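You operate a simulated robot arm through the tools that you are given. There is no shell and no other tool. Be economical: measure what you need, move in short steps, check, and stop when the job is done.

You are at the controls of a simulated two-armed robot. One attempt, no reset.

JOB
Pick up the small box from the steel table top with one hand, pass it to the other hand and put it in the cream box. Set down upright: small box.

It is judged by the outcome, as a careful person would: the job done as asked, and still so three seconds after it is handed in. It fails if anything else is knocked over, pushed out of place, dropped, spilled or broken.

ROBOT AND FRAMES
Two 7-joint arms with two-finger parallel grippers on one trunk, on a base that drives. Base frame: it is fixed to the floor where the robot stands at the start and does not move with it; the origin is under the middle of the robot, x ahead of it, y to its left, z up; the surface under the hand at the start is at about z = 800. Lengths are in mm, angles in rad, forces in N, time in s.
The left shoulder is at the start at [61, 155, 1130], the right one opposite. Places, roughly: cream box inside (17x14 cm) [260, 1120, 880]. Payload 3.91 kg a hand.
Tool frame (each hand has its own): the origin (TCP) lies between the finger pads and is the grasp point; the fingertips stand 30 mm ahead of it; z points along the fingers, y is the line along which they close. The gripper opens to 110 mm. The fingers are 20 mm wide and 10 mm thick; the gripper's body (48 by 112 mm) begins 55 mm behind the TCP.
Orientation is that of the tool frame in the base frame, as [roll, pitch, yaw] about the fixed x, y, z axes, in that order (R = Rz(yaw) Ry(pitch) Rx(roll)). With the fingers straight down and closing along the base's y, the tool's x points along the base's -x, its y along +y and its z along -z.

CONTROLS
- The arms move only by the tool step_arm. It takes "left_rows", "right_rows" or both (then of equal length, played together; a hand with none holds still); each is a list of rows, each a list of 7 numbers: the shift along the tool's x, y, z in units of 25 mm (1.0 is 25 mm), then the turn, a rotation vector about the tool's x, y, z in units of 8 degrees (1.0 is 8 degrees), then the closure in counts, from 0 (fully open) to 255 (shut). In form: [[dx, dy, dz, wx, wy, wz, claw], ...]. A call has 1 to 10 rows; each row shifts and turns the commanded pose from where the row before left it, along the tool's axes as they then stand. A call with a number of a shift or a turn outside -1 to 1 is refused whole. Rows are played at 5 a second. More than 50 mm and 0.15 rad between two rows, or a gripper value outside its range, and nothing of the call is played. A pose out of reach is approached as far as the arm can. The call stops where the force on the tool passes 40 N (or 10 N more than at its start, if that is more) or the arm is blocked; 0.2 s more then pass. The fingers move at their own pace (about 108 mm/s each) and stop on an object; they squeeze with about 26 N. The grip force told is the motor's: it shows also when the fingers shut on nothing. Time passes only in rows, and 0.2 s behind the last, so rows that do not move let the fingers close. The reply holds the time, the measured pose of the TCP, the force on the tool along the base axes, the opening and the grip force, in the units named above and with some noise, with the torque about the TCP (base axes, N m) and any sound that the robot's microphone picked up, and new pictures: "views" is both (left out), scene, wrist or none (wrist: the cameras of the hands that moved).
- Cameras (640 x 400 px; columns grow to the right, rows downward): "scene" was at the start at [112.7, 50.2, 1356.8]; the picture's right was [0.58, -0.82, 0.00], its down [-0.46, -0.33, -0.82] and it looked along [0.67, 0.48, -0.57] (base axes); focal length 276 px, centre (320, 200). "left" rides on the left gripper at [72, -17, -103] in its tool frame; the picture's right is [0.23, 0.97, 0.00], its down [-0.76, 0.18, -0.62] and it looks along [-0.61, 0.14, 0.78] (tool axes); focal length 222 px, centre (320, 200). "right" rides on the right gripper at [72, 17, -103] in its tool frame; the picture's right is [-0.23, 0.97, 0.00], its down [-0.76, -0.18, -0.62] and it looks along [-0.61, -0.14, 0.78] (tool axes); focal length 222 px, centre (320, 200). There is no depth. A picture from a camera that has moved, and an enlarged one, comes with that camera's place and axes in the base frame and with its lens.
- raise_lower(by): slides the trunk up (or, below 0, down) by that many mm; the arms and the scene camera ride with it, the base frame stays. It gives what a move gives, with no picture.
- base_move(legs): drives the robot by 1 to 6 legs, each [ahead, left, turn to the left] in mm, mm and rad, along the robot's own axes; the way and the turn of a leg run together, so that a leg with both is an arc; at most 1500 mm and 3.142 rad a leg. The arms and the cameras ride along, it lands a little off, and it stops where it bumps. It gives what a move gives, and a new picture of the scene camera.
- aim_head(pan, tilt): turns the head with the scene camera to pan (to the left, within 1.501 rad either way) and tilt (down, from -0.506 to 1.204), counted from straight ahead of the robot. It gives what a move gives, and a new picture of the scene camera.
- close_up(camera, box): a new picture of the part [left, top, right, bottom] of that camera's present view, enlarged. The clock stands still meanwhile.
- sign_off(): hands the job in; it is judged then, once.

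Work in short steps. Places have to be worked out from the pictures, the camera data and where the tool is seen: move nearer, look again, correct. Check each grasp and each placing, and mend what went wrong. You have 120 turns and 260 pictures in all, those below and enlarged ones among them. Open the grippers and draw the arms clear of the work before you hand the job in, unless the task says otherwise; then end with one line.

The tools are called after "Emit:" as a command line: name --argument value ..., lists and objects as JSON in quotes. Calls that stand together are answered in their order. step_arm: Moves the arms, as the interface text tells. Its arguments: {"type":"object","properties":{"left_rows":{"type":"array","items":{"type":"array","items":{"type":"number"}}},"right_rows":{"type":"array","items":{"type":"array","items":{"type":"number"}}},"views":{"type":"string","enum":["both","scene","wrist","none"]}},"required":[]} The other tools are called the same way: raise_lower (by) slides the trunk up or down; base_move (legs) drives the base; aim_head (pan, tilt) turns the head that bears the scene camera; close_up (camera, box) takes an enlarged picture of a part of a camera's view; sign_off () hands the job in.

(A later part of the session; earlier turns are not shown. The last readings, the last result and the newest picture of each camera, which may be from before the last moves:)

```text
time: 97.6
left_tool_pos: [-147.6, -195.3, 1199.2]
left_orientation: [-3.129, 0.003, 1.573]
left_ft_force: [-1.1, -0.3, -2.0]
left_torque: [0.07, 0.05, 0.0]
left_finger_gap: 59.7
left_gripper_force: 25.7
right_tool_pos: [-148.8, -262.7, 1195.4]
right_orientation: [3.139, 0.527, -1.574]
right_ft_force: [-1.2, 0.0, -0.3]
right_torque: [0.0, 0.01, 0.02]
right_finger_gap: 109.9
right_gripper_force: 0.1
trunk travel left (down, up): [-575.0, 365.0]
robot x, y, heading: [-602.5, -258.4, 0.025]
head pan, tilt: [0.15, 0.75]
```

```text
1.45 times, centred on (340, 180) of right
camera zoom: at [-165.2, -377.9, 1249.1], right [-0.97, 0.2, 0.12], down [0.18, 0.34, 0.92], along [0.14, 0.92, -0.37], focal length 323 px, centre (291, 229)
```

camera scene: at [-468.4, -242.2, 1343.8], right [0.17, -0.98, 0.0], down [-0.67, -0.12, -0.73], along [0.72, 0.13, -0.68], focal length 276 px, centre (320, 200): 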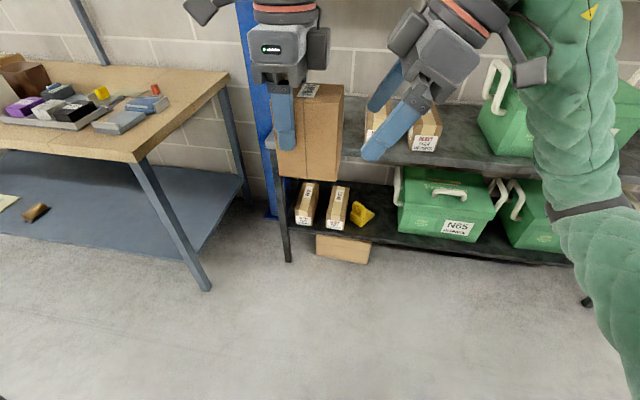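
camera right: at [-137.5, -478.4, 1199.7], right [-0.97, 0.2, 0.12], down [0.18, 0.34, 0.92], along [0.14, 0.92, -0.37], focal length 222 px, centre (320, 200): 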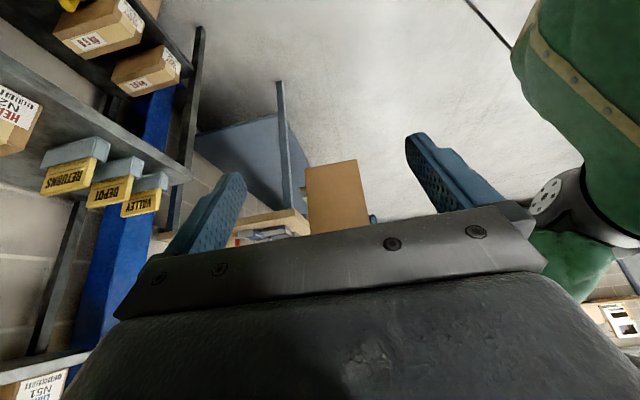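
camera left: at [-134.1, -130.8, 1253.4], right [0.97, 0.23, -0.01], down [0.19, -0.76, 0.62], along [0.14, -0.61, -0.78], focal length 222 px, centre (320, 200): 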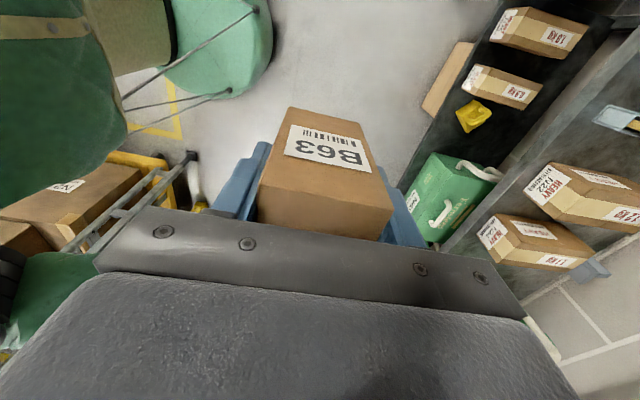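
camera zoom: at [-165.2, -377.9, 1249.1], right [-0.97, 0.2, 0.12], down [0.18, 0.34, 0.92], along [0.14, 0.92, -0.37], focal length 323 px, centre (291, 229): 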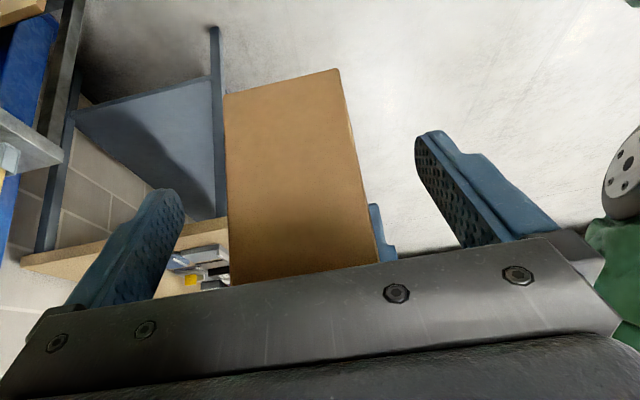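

The view shows small housings on the inner sides of both grippers that would meet. I'll tilt the right hand 8° more, then bring the left in by only 12 mm and up 6 mm; the slanted right fingers still cover the box well.

Emit:
step_arm --left_rows '[[0, 0, 0, 0, 0, 0, 255], [-0.24, 0, -0.12, 0, 0, 0, 255], [-0.24, 0, -0.12, 0, 0, 0, 255]]' --right_rows '[[0, 0, 0, 0, -1, 0, 0], [0, 0, 0, 0, 0, 0, 0], [0, 0, 0, 0, 0, 0, 0]]' --views "none"

Emit:
close_up --camera "scene" --box '[200, 0, 520, 200]'

Emit:
close_up --camera "right" --box '[120, 60, 560, 280]'

```text
time: 98.4
left_tool_pos: [-148.4, -208.9, 1205.2]
left_orientation: [-3.131, 0.005, 1.574]
left_ft_force: [-0.7, -0.8, -1.2]
left_torque: [0.03, 0.0, 0.0]
left_finger_gap: 59.7
left_gripper_force: 26.0
right_tool_pos: [-148.6, -264.7, 1197.2]
right_orientation: [3.141, 0.667, -1.573]
right_ft_force: [0.3, 0.1, -0.5]
right_torque: [0.01, 0.02, 0.0]
right_finger_gap: 110.0
right_gripper_force: 0.0
trunk travel left (down, up): [-575.0, 365.0]
robot x, y, heading: [-604.6, -257.5, 0.026]
head pan, tilt: [0.15, 0.75]
```

```text
2.00 times, centred on (360, 100) of scene
camera zoom: at [-468.1, -243.2, 1343.8], right [0.17, -0.98, 0.0], down [-0.67, -0.12, -0.73], along [0.72, 0.13, -0.68], focal length 552 px, centre (240, 400)
```

zoom: 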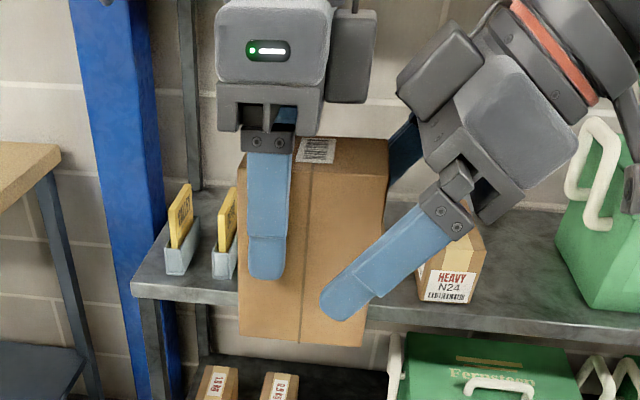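

```text
1.45 times, centred on (340, 170) of right
camera zoom: at [-166.1, -384.9, 1233.0], right [-0.97, 0.18, 0.14], down [0.18, 0.21, 0.96], along [0.14, 0.96, -0.24], focal length 323 px, centre (291, 244)
```

zoom: 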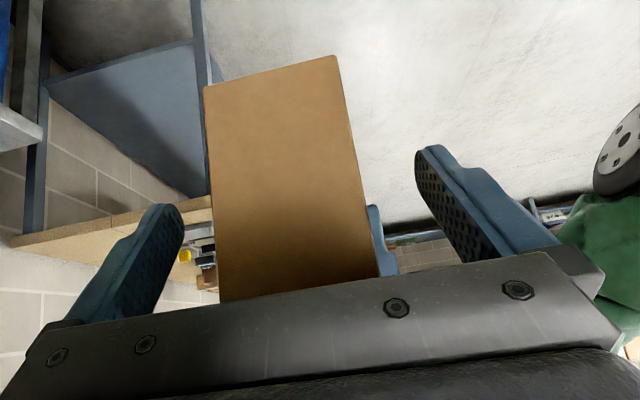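

Good overlap and clearance. Advance the right hand 8 mm along its fingers and close it on the box.

Emit:
step_arm --right_rows '[[0, 0, 0.32, 0, 0, 0, 0], [0, 0, 0, 0, 0, 0, 80], [0, 0, 0, 0, 0, 0, 105], [0, 0, 0, 0, 0, 0, 255], [0, 0, 0, 0, 0, 0, 255], [0, 0, 0, 0, 0, 0, 255]]' --views "none"

Emit:
close_up --camera "scene" --box '[200, 0, 520, 200]'

Emit:
close_up --camera "right" --box '[120, 60, 560, 280]'

```text
time: 99.8
left_tool_pos: [-148.2, -207.9, 1203.9]
left_orientation: [-3.132, 0.005, 1.574]
left_ft_force: [-7.3, 0.5, -0.1]
left_torque: [0.01, -0.7, -0.67]
left_finger_gap: 60.0
left_gripper_force: 25.8
right_tool_pos: [-148.6, -259.4, 1189.3]
right_orientation: [3.137, 0.666, -1.572]
right_ft_force: [7.3, 0.4, 0.2]
right_torque: [-0.1, 0.81, 0.33]
right_finger_gap: 60.4
right_gripper_force: 25.9
trunk travel left (down, up): [-575.0, 365.0]
robot x, y, heading: [-604.8, -259.2, 0.026]
head pan, tilt: [0.15, 0.75]
```

```text
2.00 times, centred on (360, 100) of scene
camera zoom: at [-468.2, -242.7, 1343.8], right [0.17, -0.98, 0.0], down [-0.67, -0.12, -0.73], along [0.72, 0.13, -0.68], focal length 552 px, centre (240, 400)
```

zoom: 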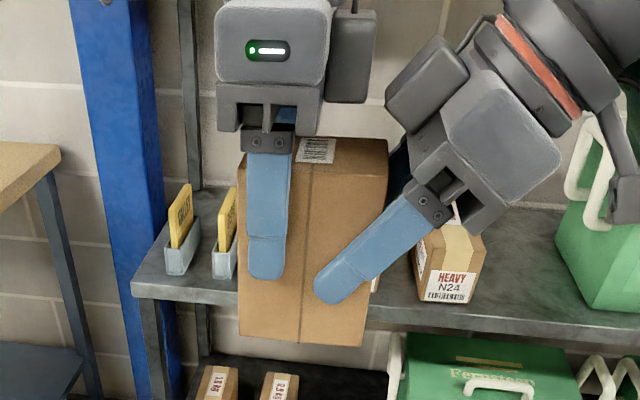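

```text
1.45 times, centred on (340, 170) of right
camera zoom: at [-166.2, -379.7, 1227.0], right [-0.97, 0.18, 0.14], down [0.18, 0.21, 0.96], along [0.14, 0.96, -0.24], focal length 323 px, centre (291, 244)
```

zoom: 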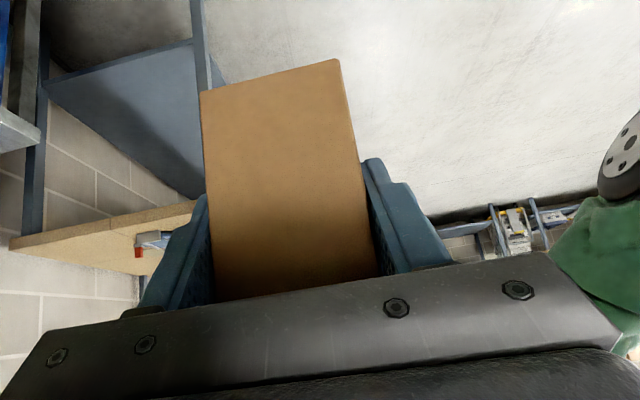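

Right hand holds the box (60 mm, 26 N). Open the left hand and lift it straight up, then away.

Emit:
step_arm --left_rows '[[0, 0, 0, 0, 0, 0, 60], [0, 0, 0, 0, 0, 0, 40], [0, 0, 0, 0, 0, 0, 40], [0.1, 0, -0.8, 0, 0, 0, 20], [0.1, 0, -0.8, 0, 0, 0, 0], [0.3, 0, -0.8, 0, 0, 0, 0], [0.5, 0, -0.8, 0, 0, 0, 0], [1, 0, -0.5, 0, 0, 0, 0], [1, 0, 0, 0, 0, 0, 0], [1, 0, 0, 0, 0, 0, 0]]' --views "scene"

Emit:
step_arm --right_rows '[[0, 0, 0, 0, 0, 0, 255]]' --views "wrist"

```text
time: 102.0
left_tool_pos: [-147.8, -107.8, 1296.2]
left_orientation: [-3.132, 0.003, 1.575]
left_ft_force: [-0.4, 0.5, 0.8]
left_torque: [-0.03, -0.02, -0.01]
left_finger_gap: 109.8
left_gripper_force: 0.1
right_tool_pos: [-150.9, -259.2, 1189.1]
right_orientation: [3.139, 0.666, -1.573]
right_ft_force: [-0.4, 0.6, 0.3]
right_torque: [-0.04, -0.02, 0.02]
right_finger_gap: 59.5
right_gripper_force: 26.3
trunk travel left (down, up): [-575.0, 365.0]
robot x, y, heading: [-604.8, -260.7, 0.023]
head pan, tilt: [0.15, 0.75]
camera scene: at [-468.7, -241.6, 1343.9], right [0.17, -0.98, 0.0], down [-0.67, -0.12, -0.73], along [0.72, 0.13, -0.68], focal length 276 px, centre (320, 200)
```

scene: 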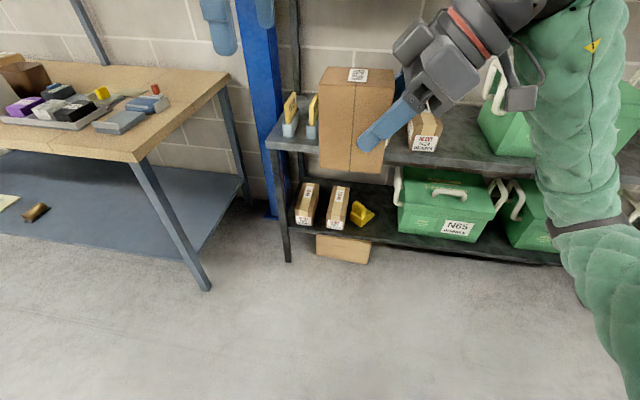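

```text
time: 102.4
left_tool_pos: [-148.8, -108.2, 1297.1]
left_orientation: [-3.132, 0.004, 1.574]
left_ft_force: [-0.1, 0.2, -0.6]
left_torque: [-0.01, -0.02, -0.01]
left_finger_gap: 110.0
left_gripper_force: 0.1
right_tool_pos: [-148.4, -258.9, 1190.9]
right_orientation: [3.139, 0.666, -1.572]
right_ft_force: [0.6, 0.0, 0.2]
right_torque: [-0.04, -0.02, 0.01]
right_finger_gap: 60.0
right_gripper_force: 25.8
trunk travel left (down, up): [-575.0, 365.0]
robot x, y, heading: [-602.3, -263.7, 0.024]
head pan, tilt: [0.15, 0.75]
camera right: at [-166.6, -379.1, 1227.2], right [-0.97, 0.18, 0.14], down [0.18, 0.21, 0.96], along [0.14, 0.96, -0.24], focal length 222 px, centre (320, 200)
```

right: 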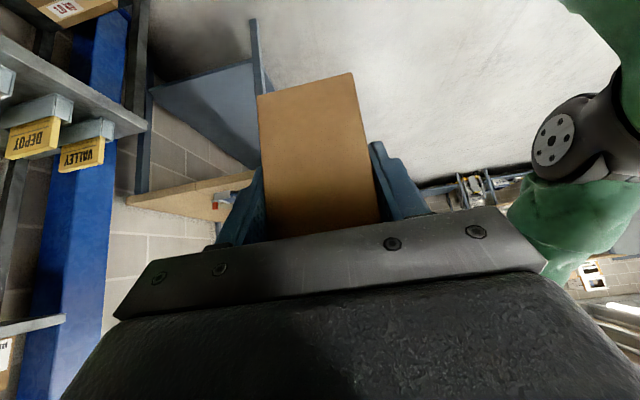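

Handover done: the right hand holds the box upright, with its centre 28.5 mm ahead of the TCP and its bottom 62 mm below it. Now I'll open up space: right forward/right, left away to its side.

Emit:
step_arm --left_rows '[[0.9, 0.3, 0, 0, 0, 0, 0], [0.9, 0.3, 0, 0, 0, 0, 0], [0.9, 0.3, 0, 0, 0, 0, 0], [0.9, 0.3, 0, 0, 0, 0, 0], [0.9, 0.3, 0, 0, 0, 0, 0], [0.9, 0.3, 0, 0, 0, 0, 0]]' --right_rows '[[0.63, -0.67, -0.49, 0, 0, 0, 255], [0.63, -0.67, -0.49, 0, 0, 0, 255], [0.63, -0.67, -0.49, 0, 0, 0, 255], [0.63, -0.67, -0.49, 0, 0, 0, 255], [0.63, -0.67, -0.49, 0, 0, 0, 255], [0.63, -0.67, -0.49, 0, 0, 0, 255]]' --views "scene"

```text
time: 103.8
left_tool_pos: [-102.7, 30.6, 1294.6]
left_orientation: [-3.13, 0.006, 1.575]
left_ft_force: [0.6, -1.1, 0.3]
left_torque: [-0.02, 0.04, 0.0]
left_finger_gap: 110.0
left_gripper_force: 0.3
right_tool_pos: [-91.7, -360.0, 1210.6]
right_orientation: [3.135, 0.665, -1.578]
right_ft_force: [-0.1, 0.2, -0.2]
right_torque: [-0.1, -0.01, 0.02]
right_finger_gap: 59.9
right_gripper_force: 26.2
right hand out of reach, approached as far as the arm can: row 4, 5, 6
trunk travel left (down, up): [-575.0, 365.0]
robot x, y, heading: [-601.7, -258.0, 0.03]
head pan, tilt: [0.15, 0.75]
camera scene: at [-467.7, -240.9, 1343.6], right [0.17, -0.98, 0.0], down [-0.67, -0.12, -0.73], along [0.72, 0.13, -0.68], focal length 276 px, centre (320, 200)
```

scene: 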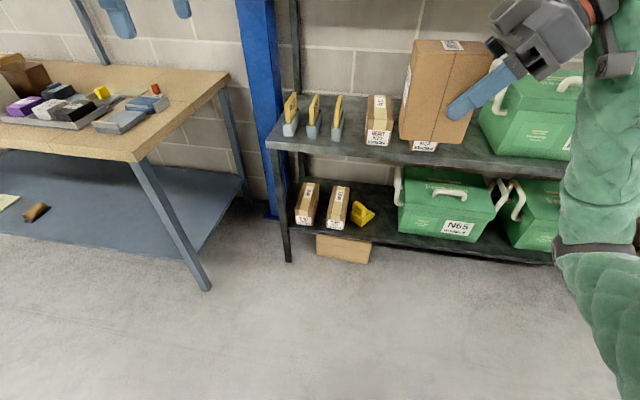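

Now yaw the right hand back (turning about the vertical so the box stays upright), and the left one too, first half.

Emit:
step_arm --left_rows '[[0, 0, 0, 0, 0, -0.94, 0], [0, 0, 0, 0, 0, -0.94, 0], [0, 0, 0, 0, 0, -0.94, 0], [0, 0, 0, 0, 0, -0.94, 0], [0, 0, 0, 0, 0, -0.94, 0], [0, 0, 0, 0, 0, -0.94, 0]]' --right_rows '[[0, 0, 0, 0.579, 0, 0.737, 255], [0, 0, 0, 0.579, 0, 0.737, 255], [0, 0, 0, 0.579, 0, 0.737, 255], [0, 0, 0, 0.579, 0, 0.737, 255], [0, 0, 0, 0.579, 0, 0.737, 255], [0, 0, 0, 0.579, 0, 0.737, 255]]' --views "scene"

```text
time: 105.2
left_tool_pos: [-104.2, 28.3, 1297.0]
left_orientation: [-3.133, -0.004, 2.362]
left_ft_force: [0.5, -0.2, -0.5]
left_torque: [0.03, -0.01, -0.01]
left_finger_gap: 110.2
left_gripper_force: 0.1
right_tool_pos: [-92.9, -361.0, 1210.3]
right_orientation: [3.138, 0.665, -2.36]
right_ft_force: [0.6, 0.1, -2.0]
right_torque: [-0.09, 0.02, 0.0]
right_finger_gap: 59.7
right_gripper_force: 25.8
trunk travel left (down, up): [-575.0, 365.0]
robot x, y, heading: [-599.6, -255.5, 0.025]
head pan, tilt: [0.15, 0.75]
camera scene: at [-468.8, -242.6, 1343.8], right [0.17, -0.98, 0.0], down [-0.67, -0.12, -0.73], along [0.72, 0.13, -0.68], focal length 276 px, centre (320, 200)
```

scene: 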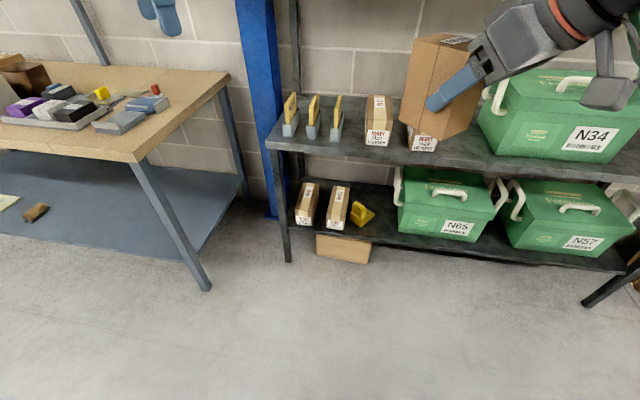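

Clean. Second half of the yaws.

Emit:
step_arm --left_rows '[[0, 0, 0, 0, 0, -0.94, 0], [0, 0, 0, 0, 0, -0.94, 0], [0, 0, 0, 0, 0, -0.94, 0], [0, 0, 0, 0, 0, -0.94, 0], [0, 0, 0, 0, 0, -0.94, 0], [0, 0, 0, 0, 0, -0.9, 0]]' --right_rows '[[0, 0, 0, 0.579, 0, 0.737, 255], [0, 0, 0, 0.579, 0, 0.737, 255], [0, 0, 0, 0.579, 0, 0.737, 255], [0, 0, 0, 0.579, 0, 0.737, 255], [0, 0, 0, 0.579, 0, 0.737, 255], [0, 0, 0, 0.579, 0, 0.737, 255]]' --views "none"

Emit:
aim_head --pan 1.3 --tilt 0.5

```text
time: 106.6
left_tool_pos: [-103.9, 27.0, 1297.7]
left_orientation: [-3.137, -0.01, -3.14]
left_ft_force: [0.0, -0.1, -0.8]
left_torque: [-0.02, -0.02, 0.0]
left_finger_gap: 110.2
left_gripper_force: 0.0
right_tool_pos: [-94.3, -359.4, 1211.2]
right_orientation: [3.141, 0.665, 3.139]
right_ft_force: [-0.7, -0.6, -1.5]
right_torque: [-0.03, 0.04, -0.02]
right_finger_gap: 59.6
right_gripper_force: 26.1
trunk travel left (down, up): [-575.0, 365.0]
robot x, y, heading: [-602.1, -255.8, 0.029]
head pan, tilt: [0.15, 0.75]
```

```text
time: 108.0
left_tool_pos: [-103.6, 28.4, 1296.7]
left_orientation: [-3.138, -0.01, -3.14]
left_ft_force: [-0.5, -0.1, -0.5]
left_torque: [0.0, -0.02, -0.02]
left_finger_gap: 110.0
left_gripper_force: 0.0
right_tool_pos: [-92.6, -362.5, 1211.8]
right_orientation: [3.139, 0.662, -3.141]
right_ft_force: [-0.1, -0.5, -1.9]
right_torque: [0.0, 0.06, -0.04]
right_finger_gap: 59.8
right_gripper_force: 26.1
trunk travel left (down, up): [-575.0, 365.0]
robot x, y, heading: [-600.2, -258.2, 0.023]
head pan, tilt: [1.3, 0.499]
camera scene: at [-527.7, -168.8, 1365.8], right [0.97, -0.24, 0.0], down [-0.12, -0.46, -0.88], along [0.21, 0.85, -0.48], focal length 276 px, centre (320, 200)
```

scene: 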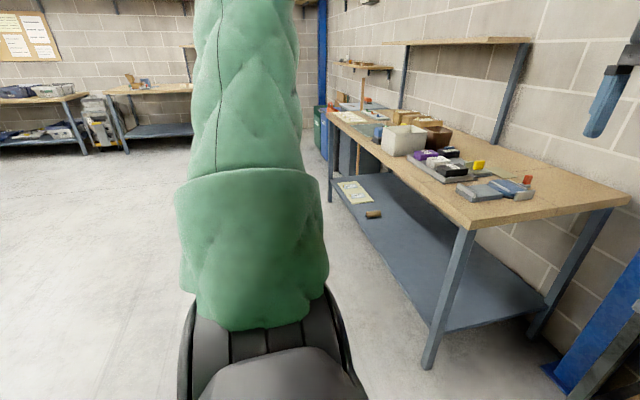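

The floor to the left is clear. Drive left alongside the bench to be opposite the cream box.

Emit:
base_move --legs '[[0, 800, -0.02], [0, 740, 0]]'

Emit:
aim_head --pan -0.2 --tilt 0.6

```text
time: 115.9
left_tool_pos: [-111.9, 1573.5, 1297.8]
left_orientation: [-3.135, -0.009, 3.125]
left_ft_force: [0.8, 0.1, 0.0]
left_torque: [-0.02, 0.01, -0.01]
left_finger_gap: 110.1
left_gripper_force: 0.1
right_tool_pos: [-107.2, 1185.9, 1211.2]
right_orientation: [3.141, 0.664, 3.121]
right_ft_force: [0.0, 0.5, -1.2]
right_torque: [-0.02, 0.06, -0.02]
right_finger_gap: 59.5
right_gripper_force: 25.7
trunk travel left (down, up): [-575.0, 365.0]
robot x, y, heading: [-618.5, 1296.8, 0.001]
head pan, tilt: [1.3, 0.499]
camera scene: at [-538.8, 1385.6, 1365.8], right [0.97, -0.26, 0.0], down [-0.13, -0.46, -0.88], along [0.23, 0.85, -0.48], focal length 276 px, centre (320, 200)
```

scene: 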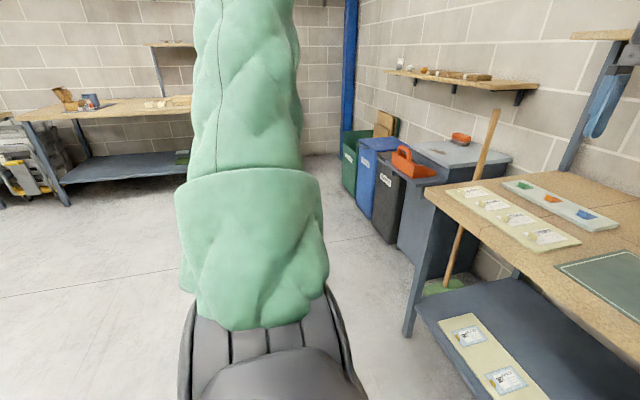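

```text
time: 117.5
left_tool_pos: [-112.0, 1573.1, 1296.1]
left_orientation: [-3.137, -0.011, 3.124]
left_ft_force: [0.4, 0.1, 0.2]
left_torque: [-0.01, 0.0, -0.01]
left_finger_gap: 109.7
left_gripper_force: 0.1
right_tool_pos: [-107.6, 1185.6, 1211.1]
right_orientation: [3.138, 0.664, 3.122]
right_ft_force: [0.5, 0.3, -2.1]
right_torque: [0.01, 0.06, -0.01]
right_finger_gap: 59.6
right_gripper_force: 25.6
trunk travel left (down, up): [-575.0, 365.0]
robot x, y, heading: [-612.6, 1298.9, 0.004]
head pan, tilt: [-0.201, 0.6]
camera scene: at [-475.9, 1280.3, 1356.7], right [-0.19, -0.98, 0.0], down [-0.55, 0.11, -0.82], along [0.81, -0.16, -0.57], focal length 276 px, centre (320, 200)
```

scene: 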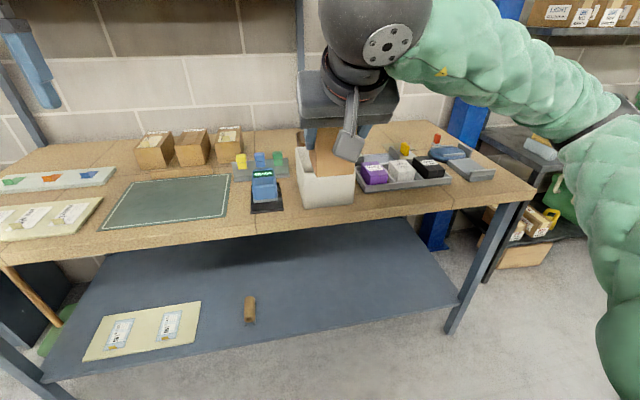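

Nearly opposite the cream box. Zoom to localise its rim.

Emit:
close_up --camera "scene" --box '[230, 110, 410, 230]'

Emit:
close_up --camera "right" --box '[0, 0, 640, 400]'

```text
3.33 times, centred on (320, 170) of scene
camera zoom: at [-475.9, 1280.3, 1356.7], right [-0.19, -0.98, 0.0], down [-0.55, 0.11, -0.82], along [0.81, -0.16, -0.57], focal length 921 px, centre (320, 300)
```

zoom: 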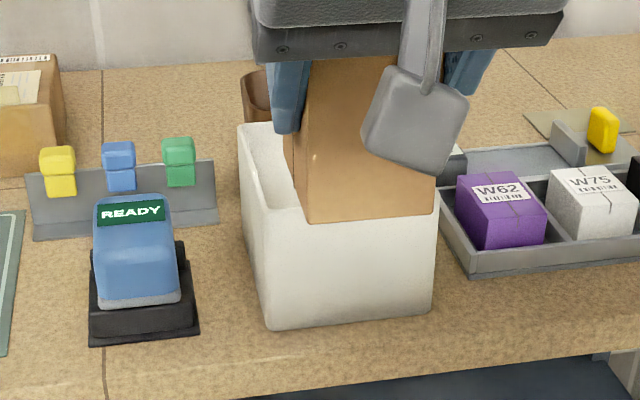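

```text
1.00 times, centred on (320, 200) of right (not enlarged: the box is as wide or as high as the picture)
camera zoom: at [-228.4, 1204.4, 1248.5], right [0.2, 0.97, 0.14], down [0.21, -0.18, 0.96], along [0.96, -0.16, -0.24], focal length 222 px, centre (320, 200)
```

zoom: 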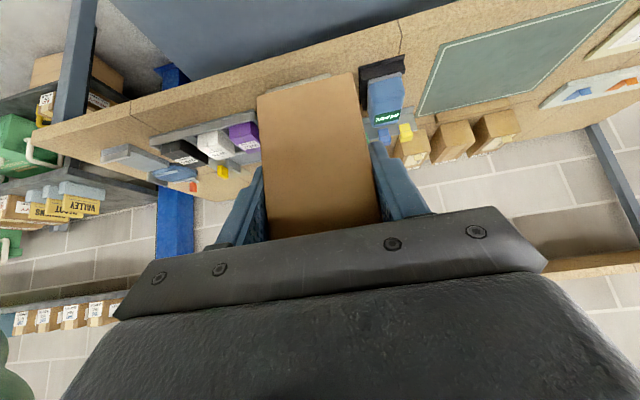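

The rim is about as high as the small box (z≈985), so placing with this 38° tilted, mid-height grip would foul the near wall. I'll set the box down on the free dark mat on the bench, regrip it from straight above with the same right hand, then put it in. Driving to the mat.

Emit:
base_move --legs '[[0, 412, 0], [300, 0, 0]]'

Emit:
step_arm --right_rows '[[0, 0, 0, 0, 0, 0, 255]]' --views "wrist"

```text
time: 121.8
left_tool_pos: [191.2, 1986.2, 1294.9]
left_orientation: [-3.138, -0.01, 3.12]
left_ft_force: [0.5, -0.5, 0.4]
left_torque: [0.02, 0.01, -0.01]
left_finger_gap: 110.0
left_gripper_force: 0.1
right_tool_pos: [193.7, 1599.1, 1210.7]
right_orientation: [3.137, 0.664, 3.119]
right_ft_force: [-0.1, 0.0, -2.1]
right_torque: [-0.04, 0.03, 0.01]
right_finger_gap: 59.7
right_gripper_force: 26.2
trunk travel left (down, up): [-575.0, 365.0]
robot x, y, heading: [-318.2, 1710.5, -0.001]
head pan, tilt: [-0.201, 0.6]
camera scene: at [-174.5, 1695.0, 1356.6], right [-0.2, -0.98, 0.0], down [-0.55, 0.11, -0.82], along [0.81, -0.16, -0.57], focal length 276 px, centre (320, 200)
```

scene: 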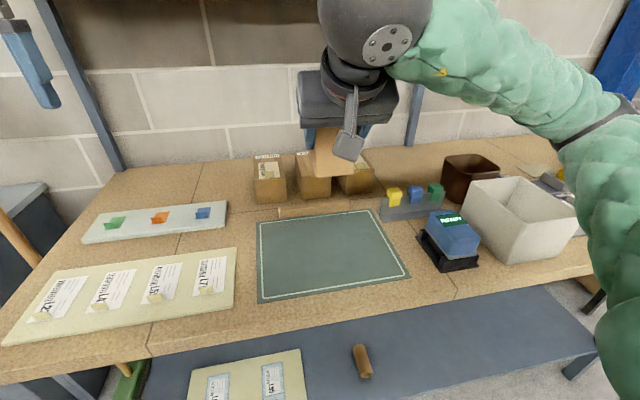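

```text
time: 122.2
left_tool_pos: [190.8, 1986.9, 1296.9]
left_orientation: [-3.138, -0.01, 3.12]
left_ft_force: [-0.8, 0.1, 0.0]
left_torque: [0.01, 0.01, 0.02]
left_finger_gap: 110.0
left_gripper_force: 0.1
right_tool_pos: [191.7, 1598.0, 1210.5]
right_orientation: [3.141, 0.665, 3.119]
right_ft_force: [0.7, -0.3, -2.5]
right_torque: [-0.01, 0.02, 0.03]
right_finger_gap: 59.8
right_gripper_force: 25.7
trunk travel left (down, up): [-575.0, 365.0]
robot x, y, heading: [-317.1, 1712.2, 0.002]
head pan, tilt: [-0.201, 0.6]
camera right: at [71.0, 1618.3, 1248.7], right [0.2, 0.97, 0.14], down [0.21, -0.18, 0.96], along [0.96, -0.16, -0.24], focal length 222 px, centre (320, 200)
```

right: 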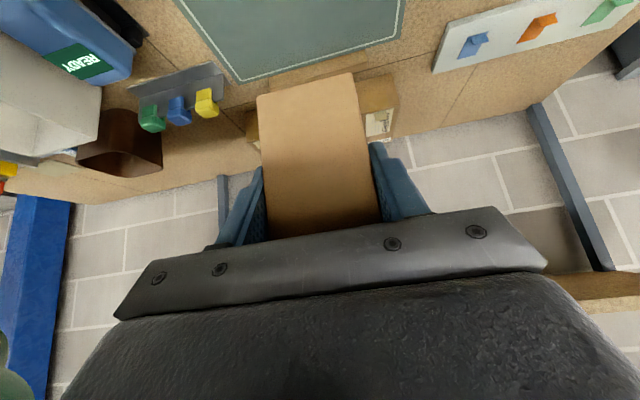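

The mat (x 184–433, y 1427–1745) is free. Move the box down 240 mm and forward 50 mm over its centre.

Emit:
step_arm --right_rows '[[0.484, 0, 0.977, 0, 0, 0, 255], [0.484, 0, 0.977, 0, 0, 0, 255], [0.484, 0, 0.977, 0, 0, 0, 255], [0.484, 0, 0.977, 0, 0, 0, 255], [0.484, 0, 0.977, 0, 0, 0, 255], [0.484, 0, 0.977, 0, 0, 0, 255], [0.484, 0, 0.977, 0, 0, 0, 255], [0.484, 0, 0.977, 0, 0, 0, 255], [0.484, 0, 0.977, 0, 0, 0, 255]]' --views "scene"

Emit:
close_up --camera "scene" --box '[240, 130, 480, 280]'

```text
time: 124.2
left_tool_pos: [185.5, 2001.0, 1301.7]
left_orientation: [-3.131, -0.005, 3.131]
left_ft_force: [0.7, -0.6, -0.5]
left_torque: [0.05, -0.02, -0.01]
left_finger_gap: 110.1
left_gripper_force: 0.1
right_tool_pos: [253.2, 1609.6, 990.6]
right_orientation: [-3.131, 0.682, 3.135]
right_ft_force: [0.0, 0.0, -0.9]
right_torque: [-0.02, 0.05, -0.01]
right_finger_gap: 59.8
right_gripper_force: 26.2
right hand out of reach, approached as far as the arm can: row 3, 4
trunk travel left (down, up): [-575.0, 365.0]
robot x, y, heading: [-312.8, 1705.9, 0.01]
head pan, tilt: [-0.201, 0.6]
camera scene: at [-176.6, 1704.9, 1362.3], right [-0.19, -0.98, 0.01], down [-0.55, 0.1, -0.83], along [0.81, -0.16, -0.56], focal length 276 px, centre (320, 200)
```

scene: 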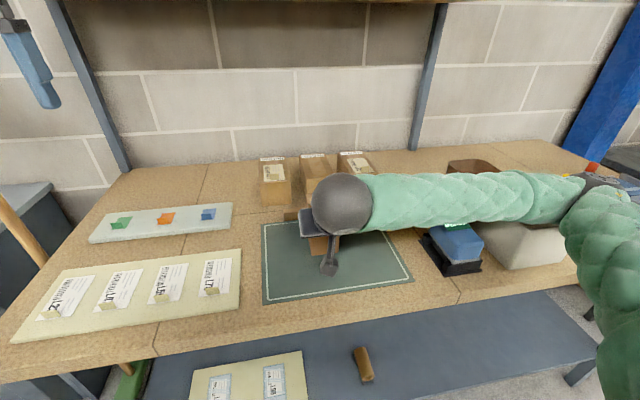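

```text
2.67 times, centred on (360, 205) of scene
camera zoom: at [-176.6, 1704.9, 1362.3], right [-0.19, -0.98, 0.01], down [-0.55, 0.1, -0.83], along [0.81, -0.16, -0.56], focal length 737 px, centre (213, 187)
```

zoom: 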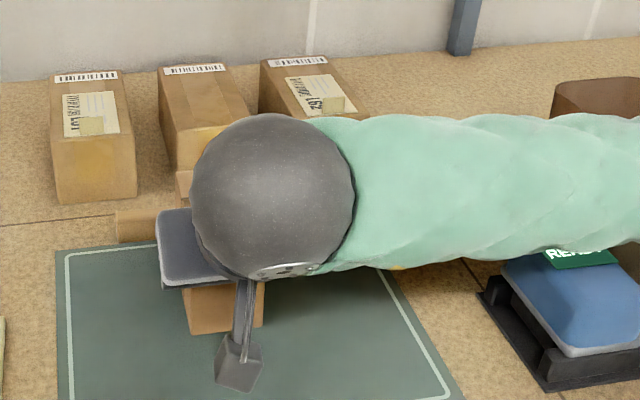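

The robot leans a little: the forearm is low to the right and has probably touched the cream box or something near it. Reversing upward right away.

Emit:
step_arm --right_rows '[[-0.484, 0, -0.977, 0, 0, 0, 255], [-0.484, 0, -0.977, 0, 0, 0, 255], [-0.484, 0, -0.977, 0, 0, 0, 255], [-0.484, 0, -0.977, 0, 0, 0, 255], [-0.484, 0, -0.977, 0, 0, 0, 255], [-0.484, 0, -0.977, 0, 0, 0, 255], [-0.484, 0, -0.977, 0, 0, 0, 255]]' --views "scene"

Emit:
close_up --camera "scene" --box '[360, 130, 640, 305]'

```text
time: 125.8
left_tool_pos: [190.2, 1987.2, 1297.6]
left_orientation: [-3.138, -0.01, 3.12]
left_ft_force: [0.0, 0.3, 0.0]
left_torque: [-0.02, -0.02, -0.02]
left_finger_gap: 109.7
left_gripper_force: 0.0
right_tool_pos: [214.9, 1602.6, 1163.5]
right_orientation: [3.139, 0.664, 3.118]
right_ft_force: [-0.4, 0.3, -1.7]
right_torque: [0.03, 0.03, -0.02]
right_finger_gap: 59.7
right_gripper_force: 26.6
right hand out of reach, approached as far as the arm can: row 2
trunk travel left (down, up): [-575.0, 365.0]
robot x, y, heading: [-312.3, 1714.1, -0.0]
head pan, tilt: [-0.201, 0.6]
camera scene: at [-175.4, 1695.0, 1356.6], right [-0.2, -0.98, 0.0], down [-0.55, 0.11, -0.82], along [0.81, -0.16, -0.57], focal length 276 px, centre (320, 200)
```

scene: 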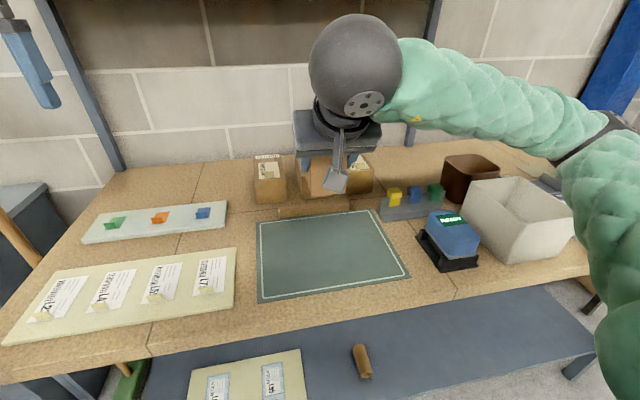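

```text
2.29 times, centred on (500, 218) of scene
camera zoom: at [-175.4, 1695.0, 1356.6], right [-0.2, -0.98, 0.0], down [-0.55, 0.11, -0.82], along [0.81, -0.16, -0.57], focal length 632 px, centre (-91, 160)
```

zoom: 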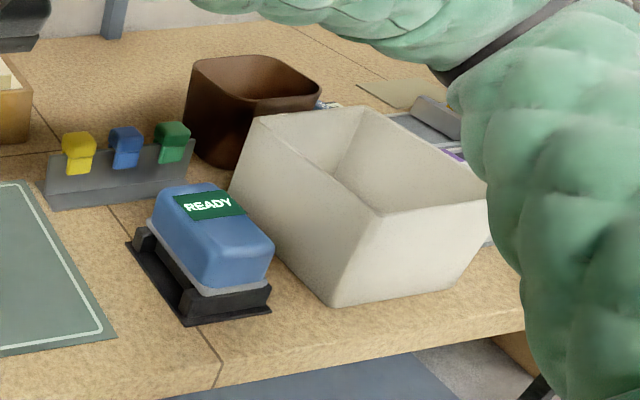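

Cream box, bin and READY unit look unmoved. To keep the elbow high I'll raise the trunk 260 mm before lowering the arm again.

Emit:
raise_lower --by 260

Emit:
step_arm --right_rows '[[0.617, 0, 0.787, 0, 0, 0, 255], [0.617, 0, 0.787, 0, 0, 0, 255], [0.617, 0, 0.787, 0, 0, 0, 255], [0.617, 0, 0.787, 0, 0, 0, 255], [0.617, 0, 0.787, 0, 0, 0, 255], [0.617, 0, 0.787, 0, 0, 0, 255], [0.617, 0, 0.787, 0, 0, 0, 255], [0.617, 0, 0.787, 0, 0, 0, 255], [0.617, 0, 0.787, 0, 0, 0, 255], [0.617, 0, 0.787, 0, 0, 0, 255]]' --views "scene"

```text
time: 128.4
left_tool_pos: [190.7, 1986.8, 1556.1]
left_orientation: [-3.138, -0.01, 3.12]
left_ft_force: [1.2, 0.0, -0.3]
left_torque: [-0.05, 0.03, -0.01]
left_finger_gap: 110.0
left_gripper_force: 0.1
right_tool_pos: [215.5, 1602.6, 1421.8]
right_orientation: [3.139, 0.664, 3.119]
right_ft_force: [0.2, -0.2, -2.2]
right_torque: [0.0, 0.05, 0.0]
right_finger_gap: 59.7
right_gripper_force: 25.8
trunk travel left (down, up): [-835.0, 105.0]
robot x, y, heading: [-315.3, 1715.0, -0.0]
head pan, tilt: [-0.201, 0.6]
```

```text
time: 130.6
left_tool_pos: [190.6, 1986.3, 1557.1]
left_orientation: [-3.139, -0.01, 3.124]
left_ft_force: [0.0, 0.6, -0.2]
left_torque: [-0.02, -0.01, 0.01]
left_finger_gap: 110.2
left_gripper_force: 0.1
right_tool_pos: [239.3, 1612.5, 1179.1]
right_orientation: [3.138, 0.664, 3.117]
right_ft_force: [0.0, 0.1, -1.9]
right_torque: [0.02, 0.05, 0.0]
right_finger_gap: 59.4
right_gripper_force: 26.2
right hand out of reach, approached as far as the arm can: row 2, 3, 4, 5, 6
trunk travel left (down, up): [-835.0, 105.0]
robot x, y, heading: [-313.5, 1714.0, 0.005]
head pan, tilt: [-0.201, 0.6]
camera scene: at [-175.1, 1694.5, 1616.7], right [-0.2, -0.98, 0.0], down [-0.55, 0.11, -0.82], along [0.81, -0.16, -0.57], focal length 276 px, centre (320, 200)
```

scene: 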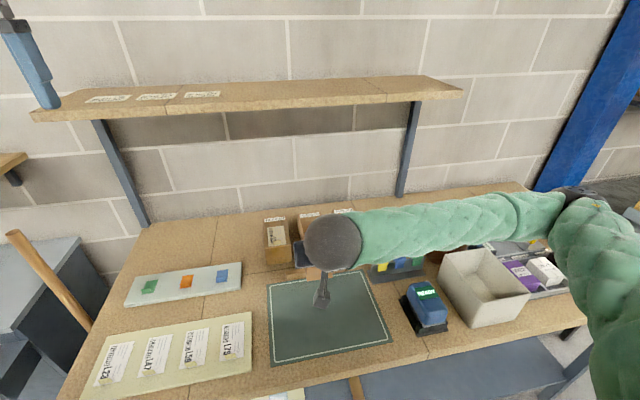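

The forearm is now well above everything. Descend another 150 mm and check.

Emit:
step_arm --right_rows '[[0.617, 0, 0.787, 0, 0, 0, 255], [0.617, 0, 0.787, 0, 0, 0, 255], [0.617, 0, 0.787, 0, 0, 0, 255], [0.617, 0, 0.787, 0, 0, 0, 255], [0.617, 0, 0.787, 0, 0, 0, 255], [0.617, 0, 0.787, 0, 0, 0, 255]]' --views "scene"

```text
time: 132.0
left_tool_pos: [192.1, 1986.9, 1556.5]
left_orientation: [-3.138, -0.008, 3.122]
left_ft_force: [-0.3, -0.8, -0.1]
left_torque: [-0.01, 0.04, -0.02]
left_finger_gap: 110.0
left_gripper_force: 0.1
right_tool_pos: [240.1, 1613.4, 1028.6]
right_orientation: [3.14, 0.665, 3.119]
right_ft_force: [0.2, 0.3, -2.1]
right_torque: [-0.03, 0.07, 0.0]
right_finger_gap: 59.7
right_gripper_force: 26.4
trunk travel left (down, up): [-835.0, 105.0]
robot x, y, heading: [-313.2, 1710.0, 0.001]
head pan, tilt: [-0.201, 0.6]
camera scene: at [-175.2, 1694.8, 1616.7], right [-0.2, -0.98, 0.0], down [-0.55, 0.11, -0.82], along [0.81, -0.16, -0.57], focal length 276 px, centre (320, 200)
```

scene: 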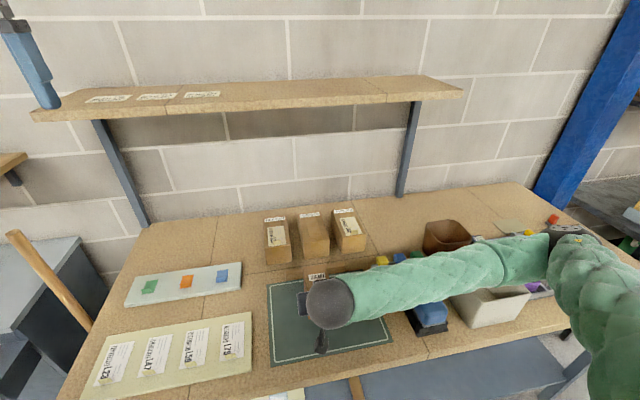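

No lean, and the elbow is at z≈1300. Descend another 75 mm, then creep until contact.

Emit:
step_arm --right_rows '[[0.617, 0, 0.787, 0, 0, 0, 255], [0.617, 0, 0.787, 0, 0, 0, 255], [0.617, 0, 0.787, 0, 0, 0, 255]]' --views "scene"

Emit:
close_up --camera "scene" --box '[250, 240, 450, 365]'

```text
time: 132.8
left_tool_pos: [189.5, 1988.7, 1556.6]
left_orientation: [-3.139, -0.011, 3.122]
left_ft_force: [-1.5, -0.4, -0.1]
left_torque: [0.01, 0.01, 0.0]
left_finger_gap: 109.9
left_gripper_force: 0.1
right_tool_pos: [239.9, 1613.4, 952.2]
right_orientation: [3.138, 0.663, 3.118]
right_ft_force: [0.9, -0.2, -2.9]
right_torque: [-0.02, 0.05, 0.01]
right_finger_gap: 59.7
right_gripper_force: 25.8
trunk travel left (down, up): [-835.0, 105.0]
robot x, y, heading: [-315.4, 1713.6, 0.004]
head pan, tilt: [-0.201, 0.6]
camera scene: at [-175.1, 1695.1, 1616.7], right [-0.2, -0.98, 0.0], down [-0.55, 0.11, -0.82], along [0.81, -0.16, -0.57], focal length 276 px, centre (320, 200)
```

scene: 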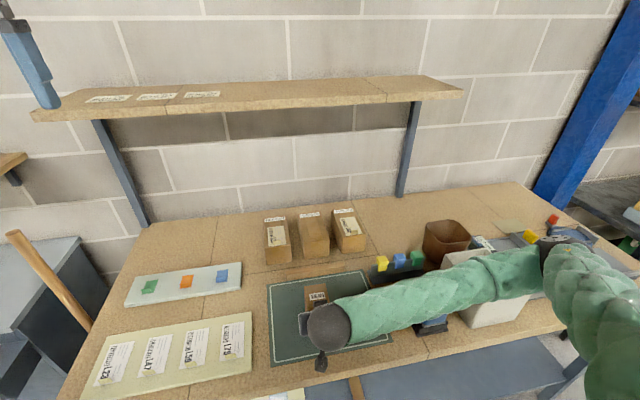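

```text
3.20 times, centred on (350, 302) of scene
camera zoom: at [-175.1, 1695.1, 1616.7], right [-0.2, -0.98, 0.0], down [-0.55, 0.11, -0.82], along [0.81, -0.16, -0.57], focal length 884 px, centre (224, -128)
```

zoom: 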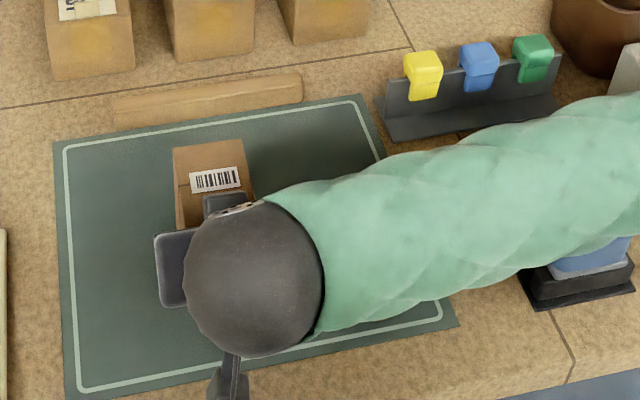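

Over the mat with the box still ~18 mm up. Creep down 12 mm.

Emit:
step_arm --right_rows '[[0.099, 0, 0.126, 0, 0, 0, 255], [0.099, 0, 0.126, 0, 0, 0, 255], [0.099, 0, 0.126, 0, 0, 0, 255]]' --views "none"

Emit:
step_arm --right_rows '[[0.075, 0, 0.095, 0, 0, 0, 255], [0.05, 0, 0.063, 0, 0, 0, 255]]' --views "none"

```text
time: 133.6
left_tool_pos: [187.8, 1987.2, 1557.5]
left_orientation: [-3.137, -0.009, 3.121]
left_ft_force: [0.0, 0.0, -0.7]
left_torque: [-0.01, 0.02, -0.01]
left_finger_gap: 110.0
left_gripper_force: 0.0
right_tool_pos: [237.6, 1614.1, 942.9]
right_orientation: [3.14, 0.67, 3.119]
right_ft_force: [-3.5, -5.0, 25.8]
right_torque: [-0.27, -0.13, -0.06]
right_finger_gap: 59.8
right_gripper_force: 25.6
trunk travel left (down, up): [-835.0, 105.0]
robot x, y, heading: [-318.1, 1713.7, 0.003]
head pan, tilt: [-0.201, 0.6]
```

```text
time: 134.2
left_tool_pos: [188.5, 1987.1, 1558.9]
left_orientation: [-3.139, -0.01, 3.121]
left_ft_force: [-0.1, 0.0, 0.1]
left_torque: [-0.04, -0.02, 0.03]
left_finger_gap: 109.9
left_gripper_force: 0.1
right_tool_pos: [237.1, 1613.3, 937.2]
right_orientation: [3.14, 0.668, 3.117]
right_ft_force: [-3.8, -2.8, 25.0]
right_torque: [-0.79, -0.06, -0.45]
right_finger_gap: 60.1
right_gripper_force: 25.9
trunk travel left (down, up): [-835.0, 105.0]
robot x, y, heading: [-315.3, 1713.0, 0.002]
head pan, tilt: [-0.201, 0.6]
```

Contact (25 N), so the mat surface is ≈881. Release and retreat along the tool axis.

Emit:
step_arm --right_rows '[[0, 0, 0, 0, 0, 0, 100], [0, 0, 0, 0, 0, 0, 40], [0, 0, 0, 0, 0, 0, 0], [0, 0, -0.6, 0, 0, 0, 0], [0, 0, -1, 0, 0, 0, 0], [0, 0, -1, 0, 0, 0, 0], [0, 0, -1, 0, 0, 0, 0], [0, 0, -1, 0, 0, 0, 0], [0, 0, -1, 0, 0, 0, 0]]'

```text
time: 136.2
left_tool_pos: [192.1, 1986.9, 1555.8]
left_orientation: [-3.138, -0.009, 3.121]
left_ft_force: [1.2, -0.6, 0.3]
left_torque: [-0.03, 0.02, 0.03]
left_finger_gap: 110.0
left_gripper_force: 0.1
right_tool_pos: [171.3, 1625.3, 1032.7]
right_orientation: [3.141, 0.663, 3.119]
right_ft_force: [0.9, -0.2, -0.2]
right_torque: [-0.03, 0.01, 0.01]
right_finger_gap: 109.8
right_gripper_force: 0.1
right hand out of reach, approached as far as the arm can: row 8, 9
trunk travel left (down, up): [-835.0, 105.0]
robot x, y, heading: [-313.7, 1711.9, 0.002]
head pan, tilt: [-0.201, 0.6]
camera scene: at [-174.6, 1695.8, 1616.6], right [-0.2, -0.98, 0.0], down [-0.55, 0.11, -0.82], along [0.81, -0.16, -0.57], focal length 276 px, centre (320, 200)
camera right: at [50.8, 1645.4, 1070.7], right [0.2, 0.97, 0.14], down [0.21, -0.18, 0.96], along [0.96, -0.16, -0.24], focal length 222 px, centre (320, 200)
```

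scene: 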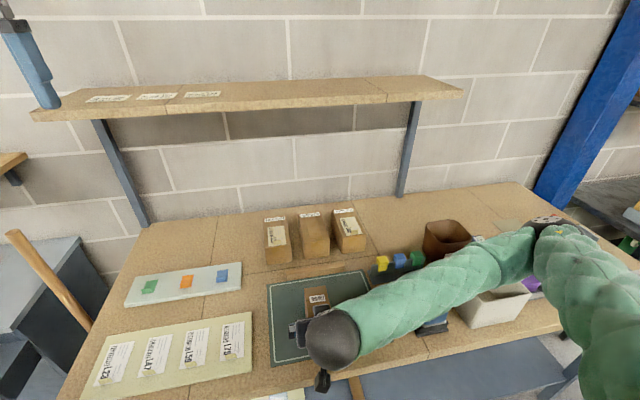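
right: 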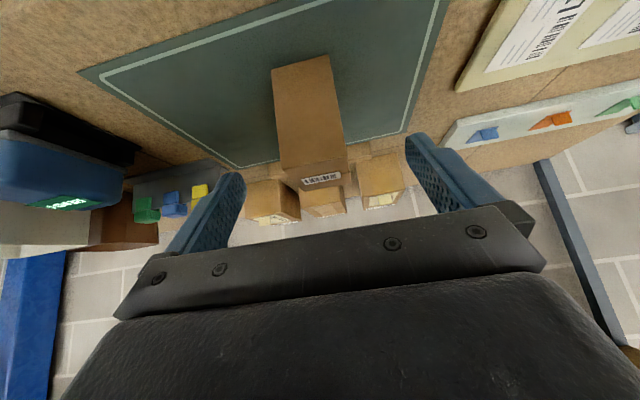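

The box stands upright on the mat. Lift the hand 100 mm and rotate it to straight down.

Emit:
step_arm --right_rows '[[-0.617, 0, -0.787, 0, 0, 0, 0], [-0.617, 0, -0.787, 0, 0, 0, 0], [-0.617, 0, -0.787, 0, 0, 0, 0], [-0.617, 0, -0.787, 0, 0, 0, 0], [-0.3, 0, 0, 0, 0.95, 0, 0], [-0.3, 0, 0, 0, 0.95, 0, 0], [-0.3, 0, 0, 0, 0.95, 0, 0], [-0.3, 0, 0, 0, 0.95, 0, 0], [-0.3, 0, 0, 0, 0.95, 0, 0]]'

Emit:
close_up --camera "right" --box '[200, 0, 440, 200]'

```text
time: 138.2
left_tool_pos: [191.4, 1987.4, 1557.2]
left_orientation: [-3.137, -0.01, 3.12]
left_ft_force: [-0.3, 0.6, -0.4]
left_torque: [0.01, 0.01, 0.0]
left_finger_gap: 110.0
left_gripper_force: 0.0
right_tool_pos: [239.0, 1641.9, 1129.7]
right_orientation: [3.139, -0.002, 3.119]
right_ft_force: [0.2, -0.1, -0.2]
right_torque: [-0.07, 0.01, -0.02]
right_finger_gap: 110.1
right_gripper_force: 0.1
right hand out of reach, approached as far as the arm can: row 1, 2, 3, 4
trunk travel left (down, up): [-835.0, 105.0]
robot x, y, heading: [-314.3, 1712.3, -0.002]
head pan, tilt: [-0.201, 0.6]
camera scene: at [-174.8, 1694.8, 1616.6], right [-0.2, -0.98, 0.0], down [-0.55, 0.11, -0.82], along [0.81, -0.16, -0.57], focal length 276 px, centre (320, 200)
camera right: at [166.2, 1660.1, 1234.5], right [0.25, 0.97, 0.0], down [0.76, -0.2, 0.62], along [0.6, -0.15, -0.78], focal length 222 px, centre (320, 200)
```

scene: 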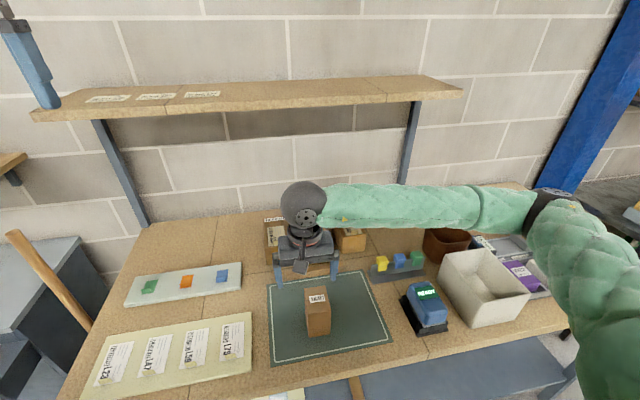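
right: 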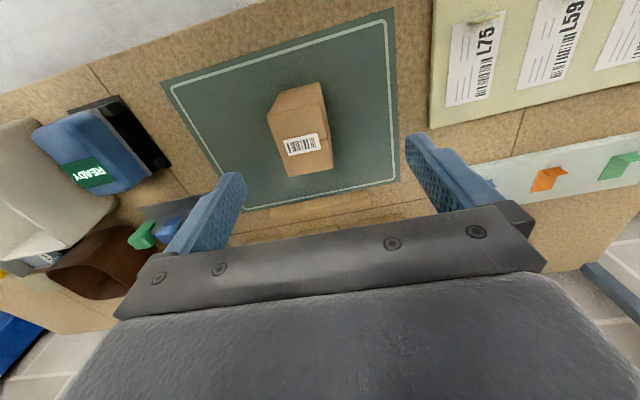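

```text
2.00 times, centred on (320, 100) of right
camera zoom: at [166.2, 1660.1, 1234.5], right [0.25, 0.97, 0.0], down [0.76, -0.2, 0.62], along [0.6, -0.15, -0.78], focal length 444 px, centre (320, 400)
```

zoom: 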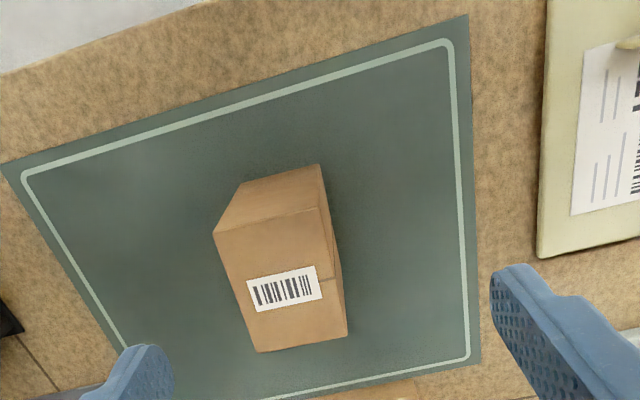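

Box on mat: centre ≈(268,1613.5), top ≈986. Move above and down to z≈980 straddling it.

Emit:
step_arm --right_rows '[[-0.4, -0.4, 0.6, 0, 0, 0, 0], [-0.4, -0.4, 0.8, 0, 0, 0, 0], [-0.3, -0.32, 0.8, 0, 0, 0, 0], [0, 0, 0.8, 0, 0, 0, 0], [0, 0, 1, 0, 0, 0, 0], [0, 0, 1, 0, 0, 0, 0], [0, 0, 1, 0, 0, 0, 0]]'

```text
time: 139.8
left_tool_pos: [191.1, 1987.2, 1556.1]
left_orientation: [-3.137, -0.01, 3.12]
left_ft_force: [0.2, 0.5, -0.7]
left_torque: [-0.03, 0.0, 0.0]
left_finger_gap: 109.9
left_gripper_force: 0.0
right_tool_pos: [264.9, 1612.4, 981.2]
right_orientation: [3.141, 0.002, 3.119]
right_ft_force: [0.5, 0.1, 0.6]
right_torque: [0.02, -0.04, 0.02]
right_finger_gap: 109.9
right_gripper_force: 0.1
trunk travel left (down, up): [-835.0, 105.0]
robot x, y, heading: [-313.2, 1716.0, 0.0]
head pan, tilt: [-0.201, 0.6]
camera scene: at [-175.1, 1694.8, 1616.7], right [-0.2, -0.98, 0.0], down [-0.55, 0.11, -0.82], along [0.81, -0.16, -0.57], focal length 276 px, centre (320, 200)
camera right: at [192.6, 1632.0, 1085.3], right [0.25, 0.97, 0.0], down [0.76, -0.2, 0.62], along [0.6, -0.15, -0.78], focal length 222 px, centre (320, 200)
```

scene: 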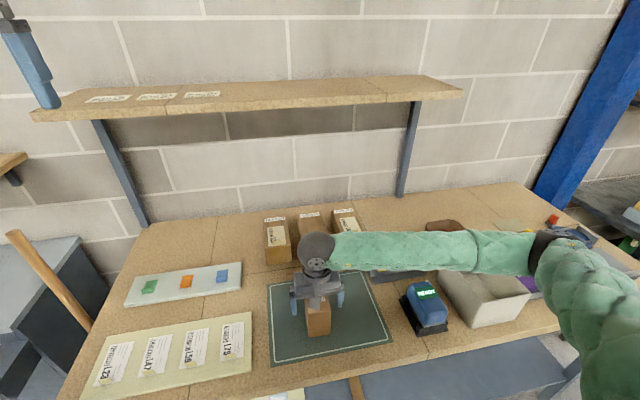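
right: 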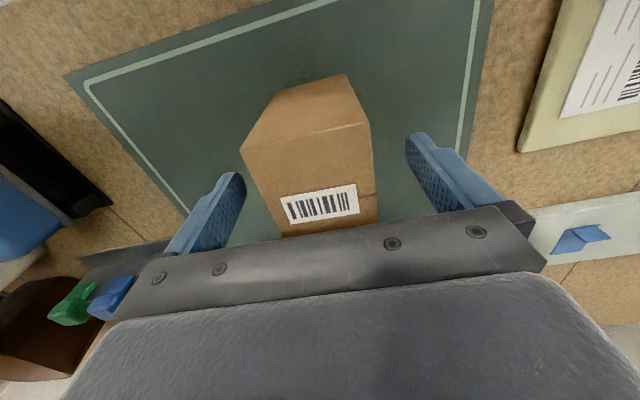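

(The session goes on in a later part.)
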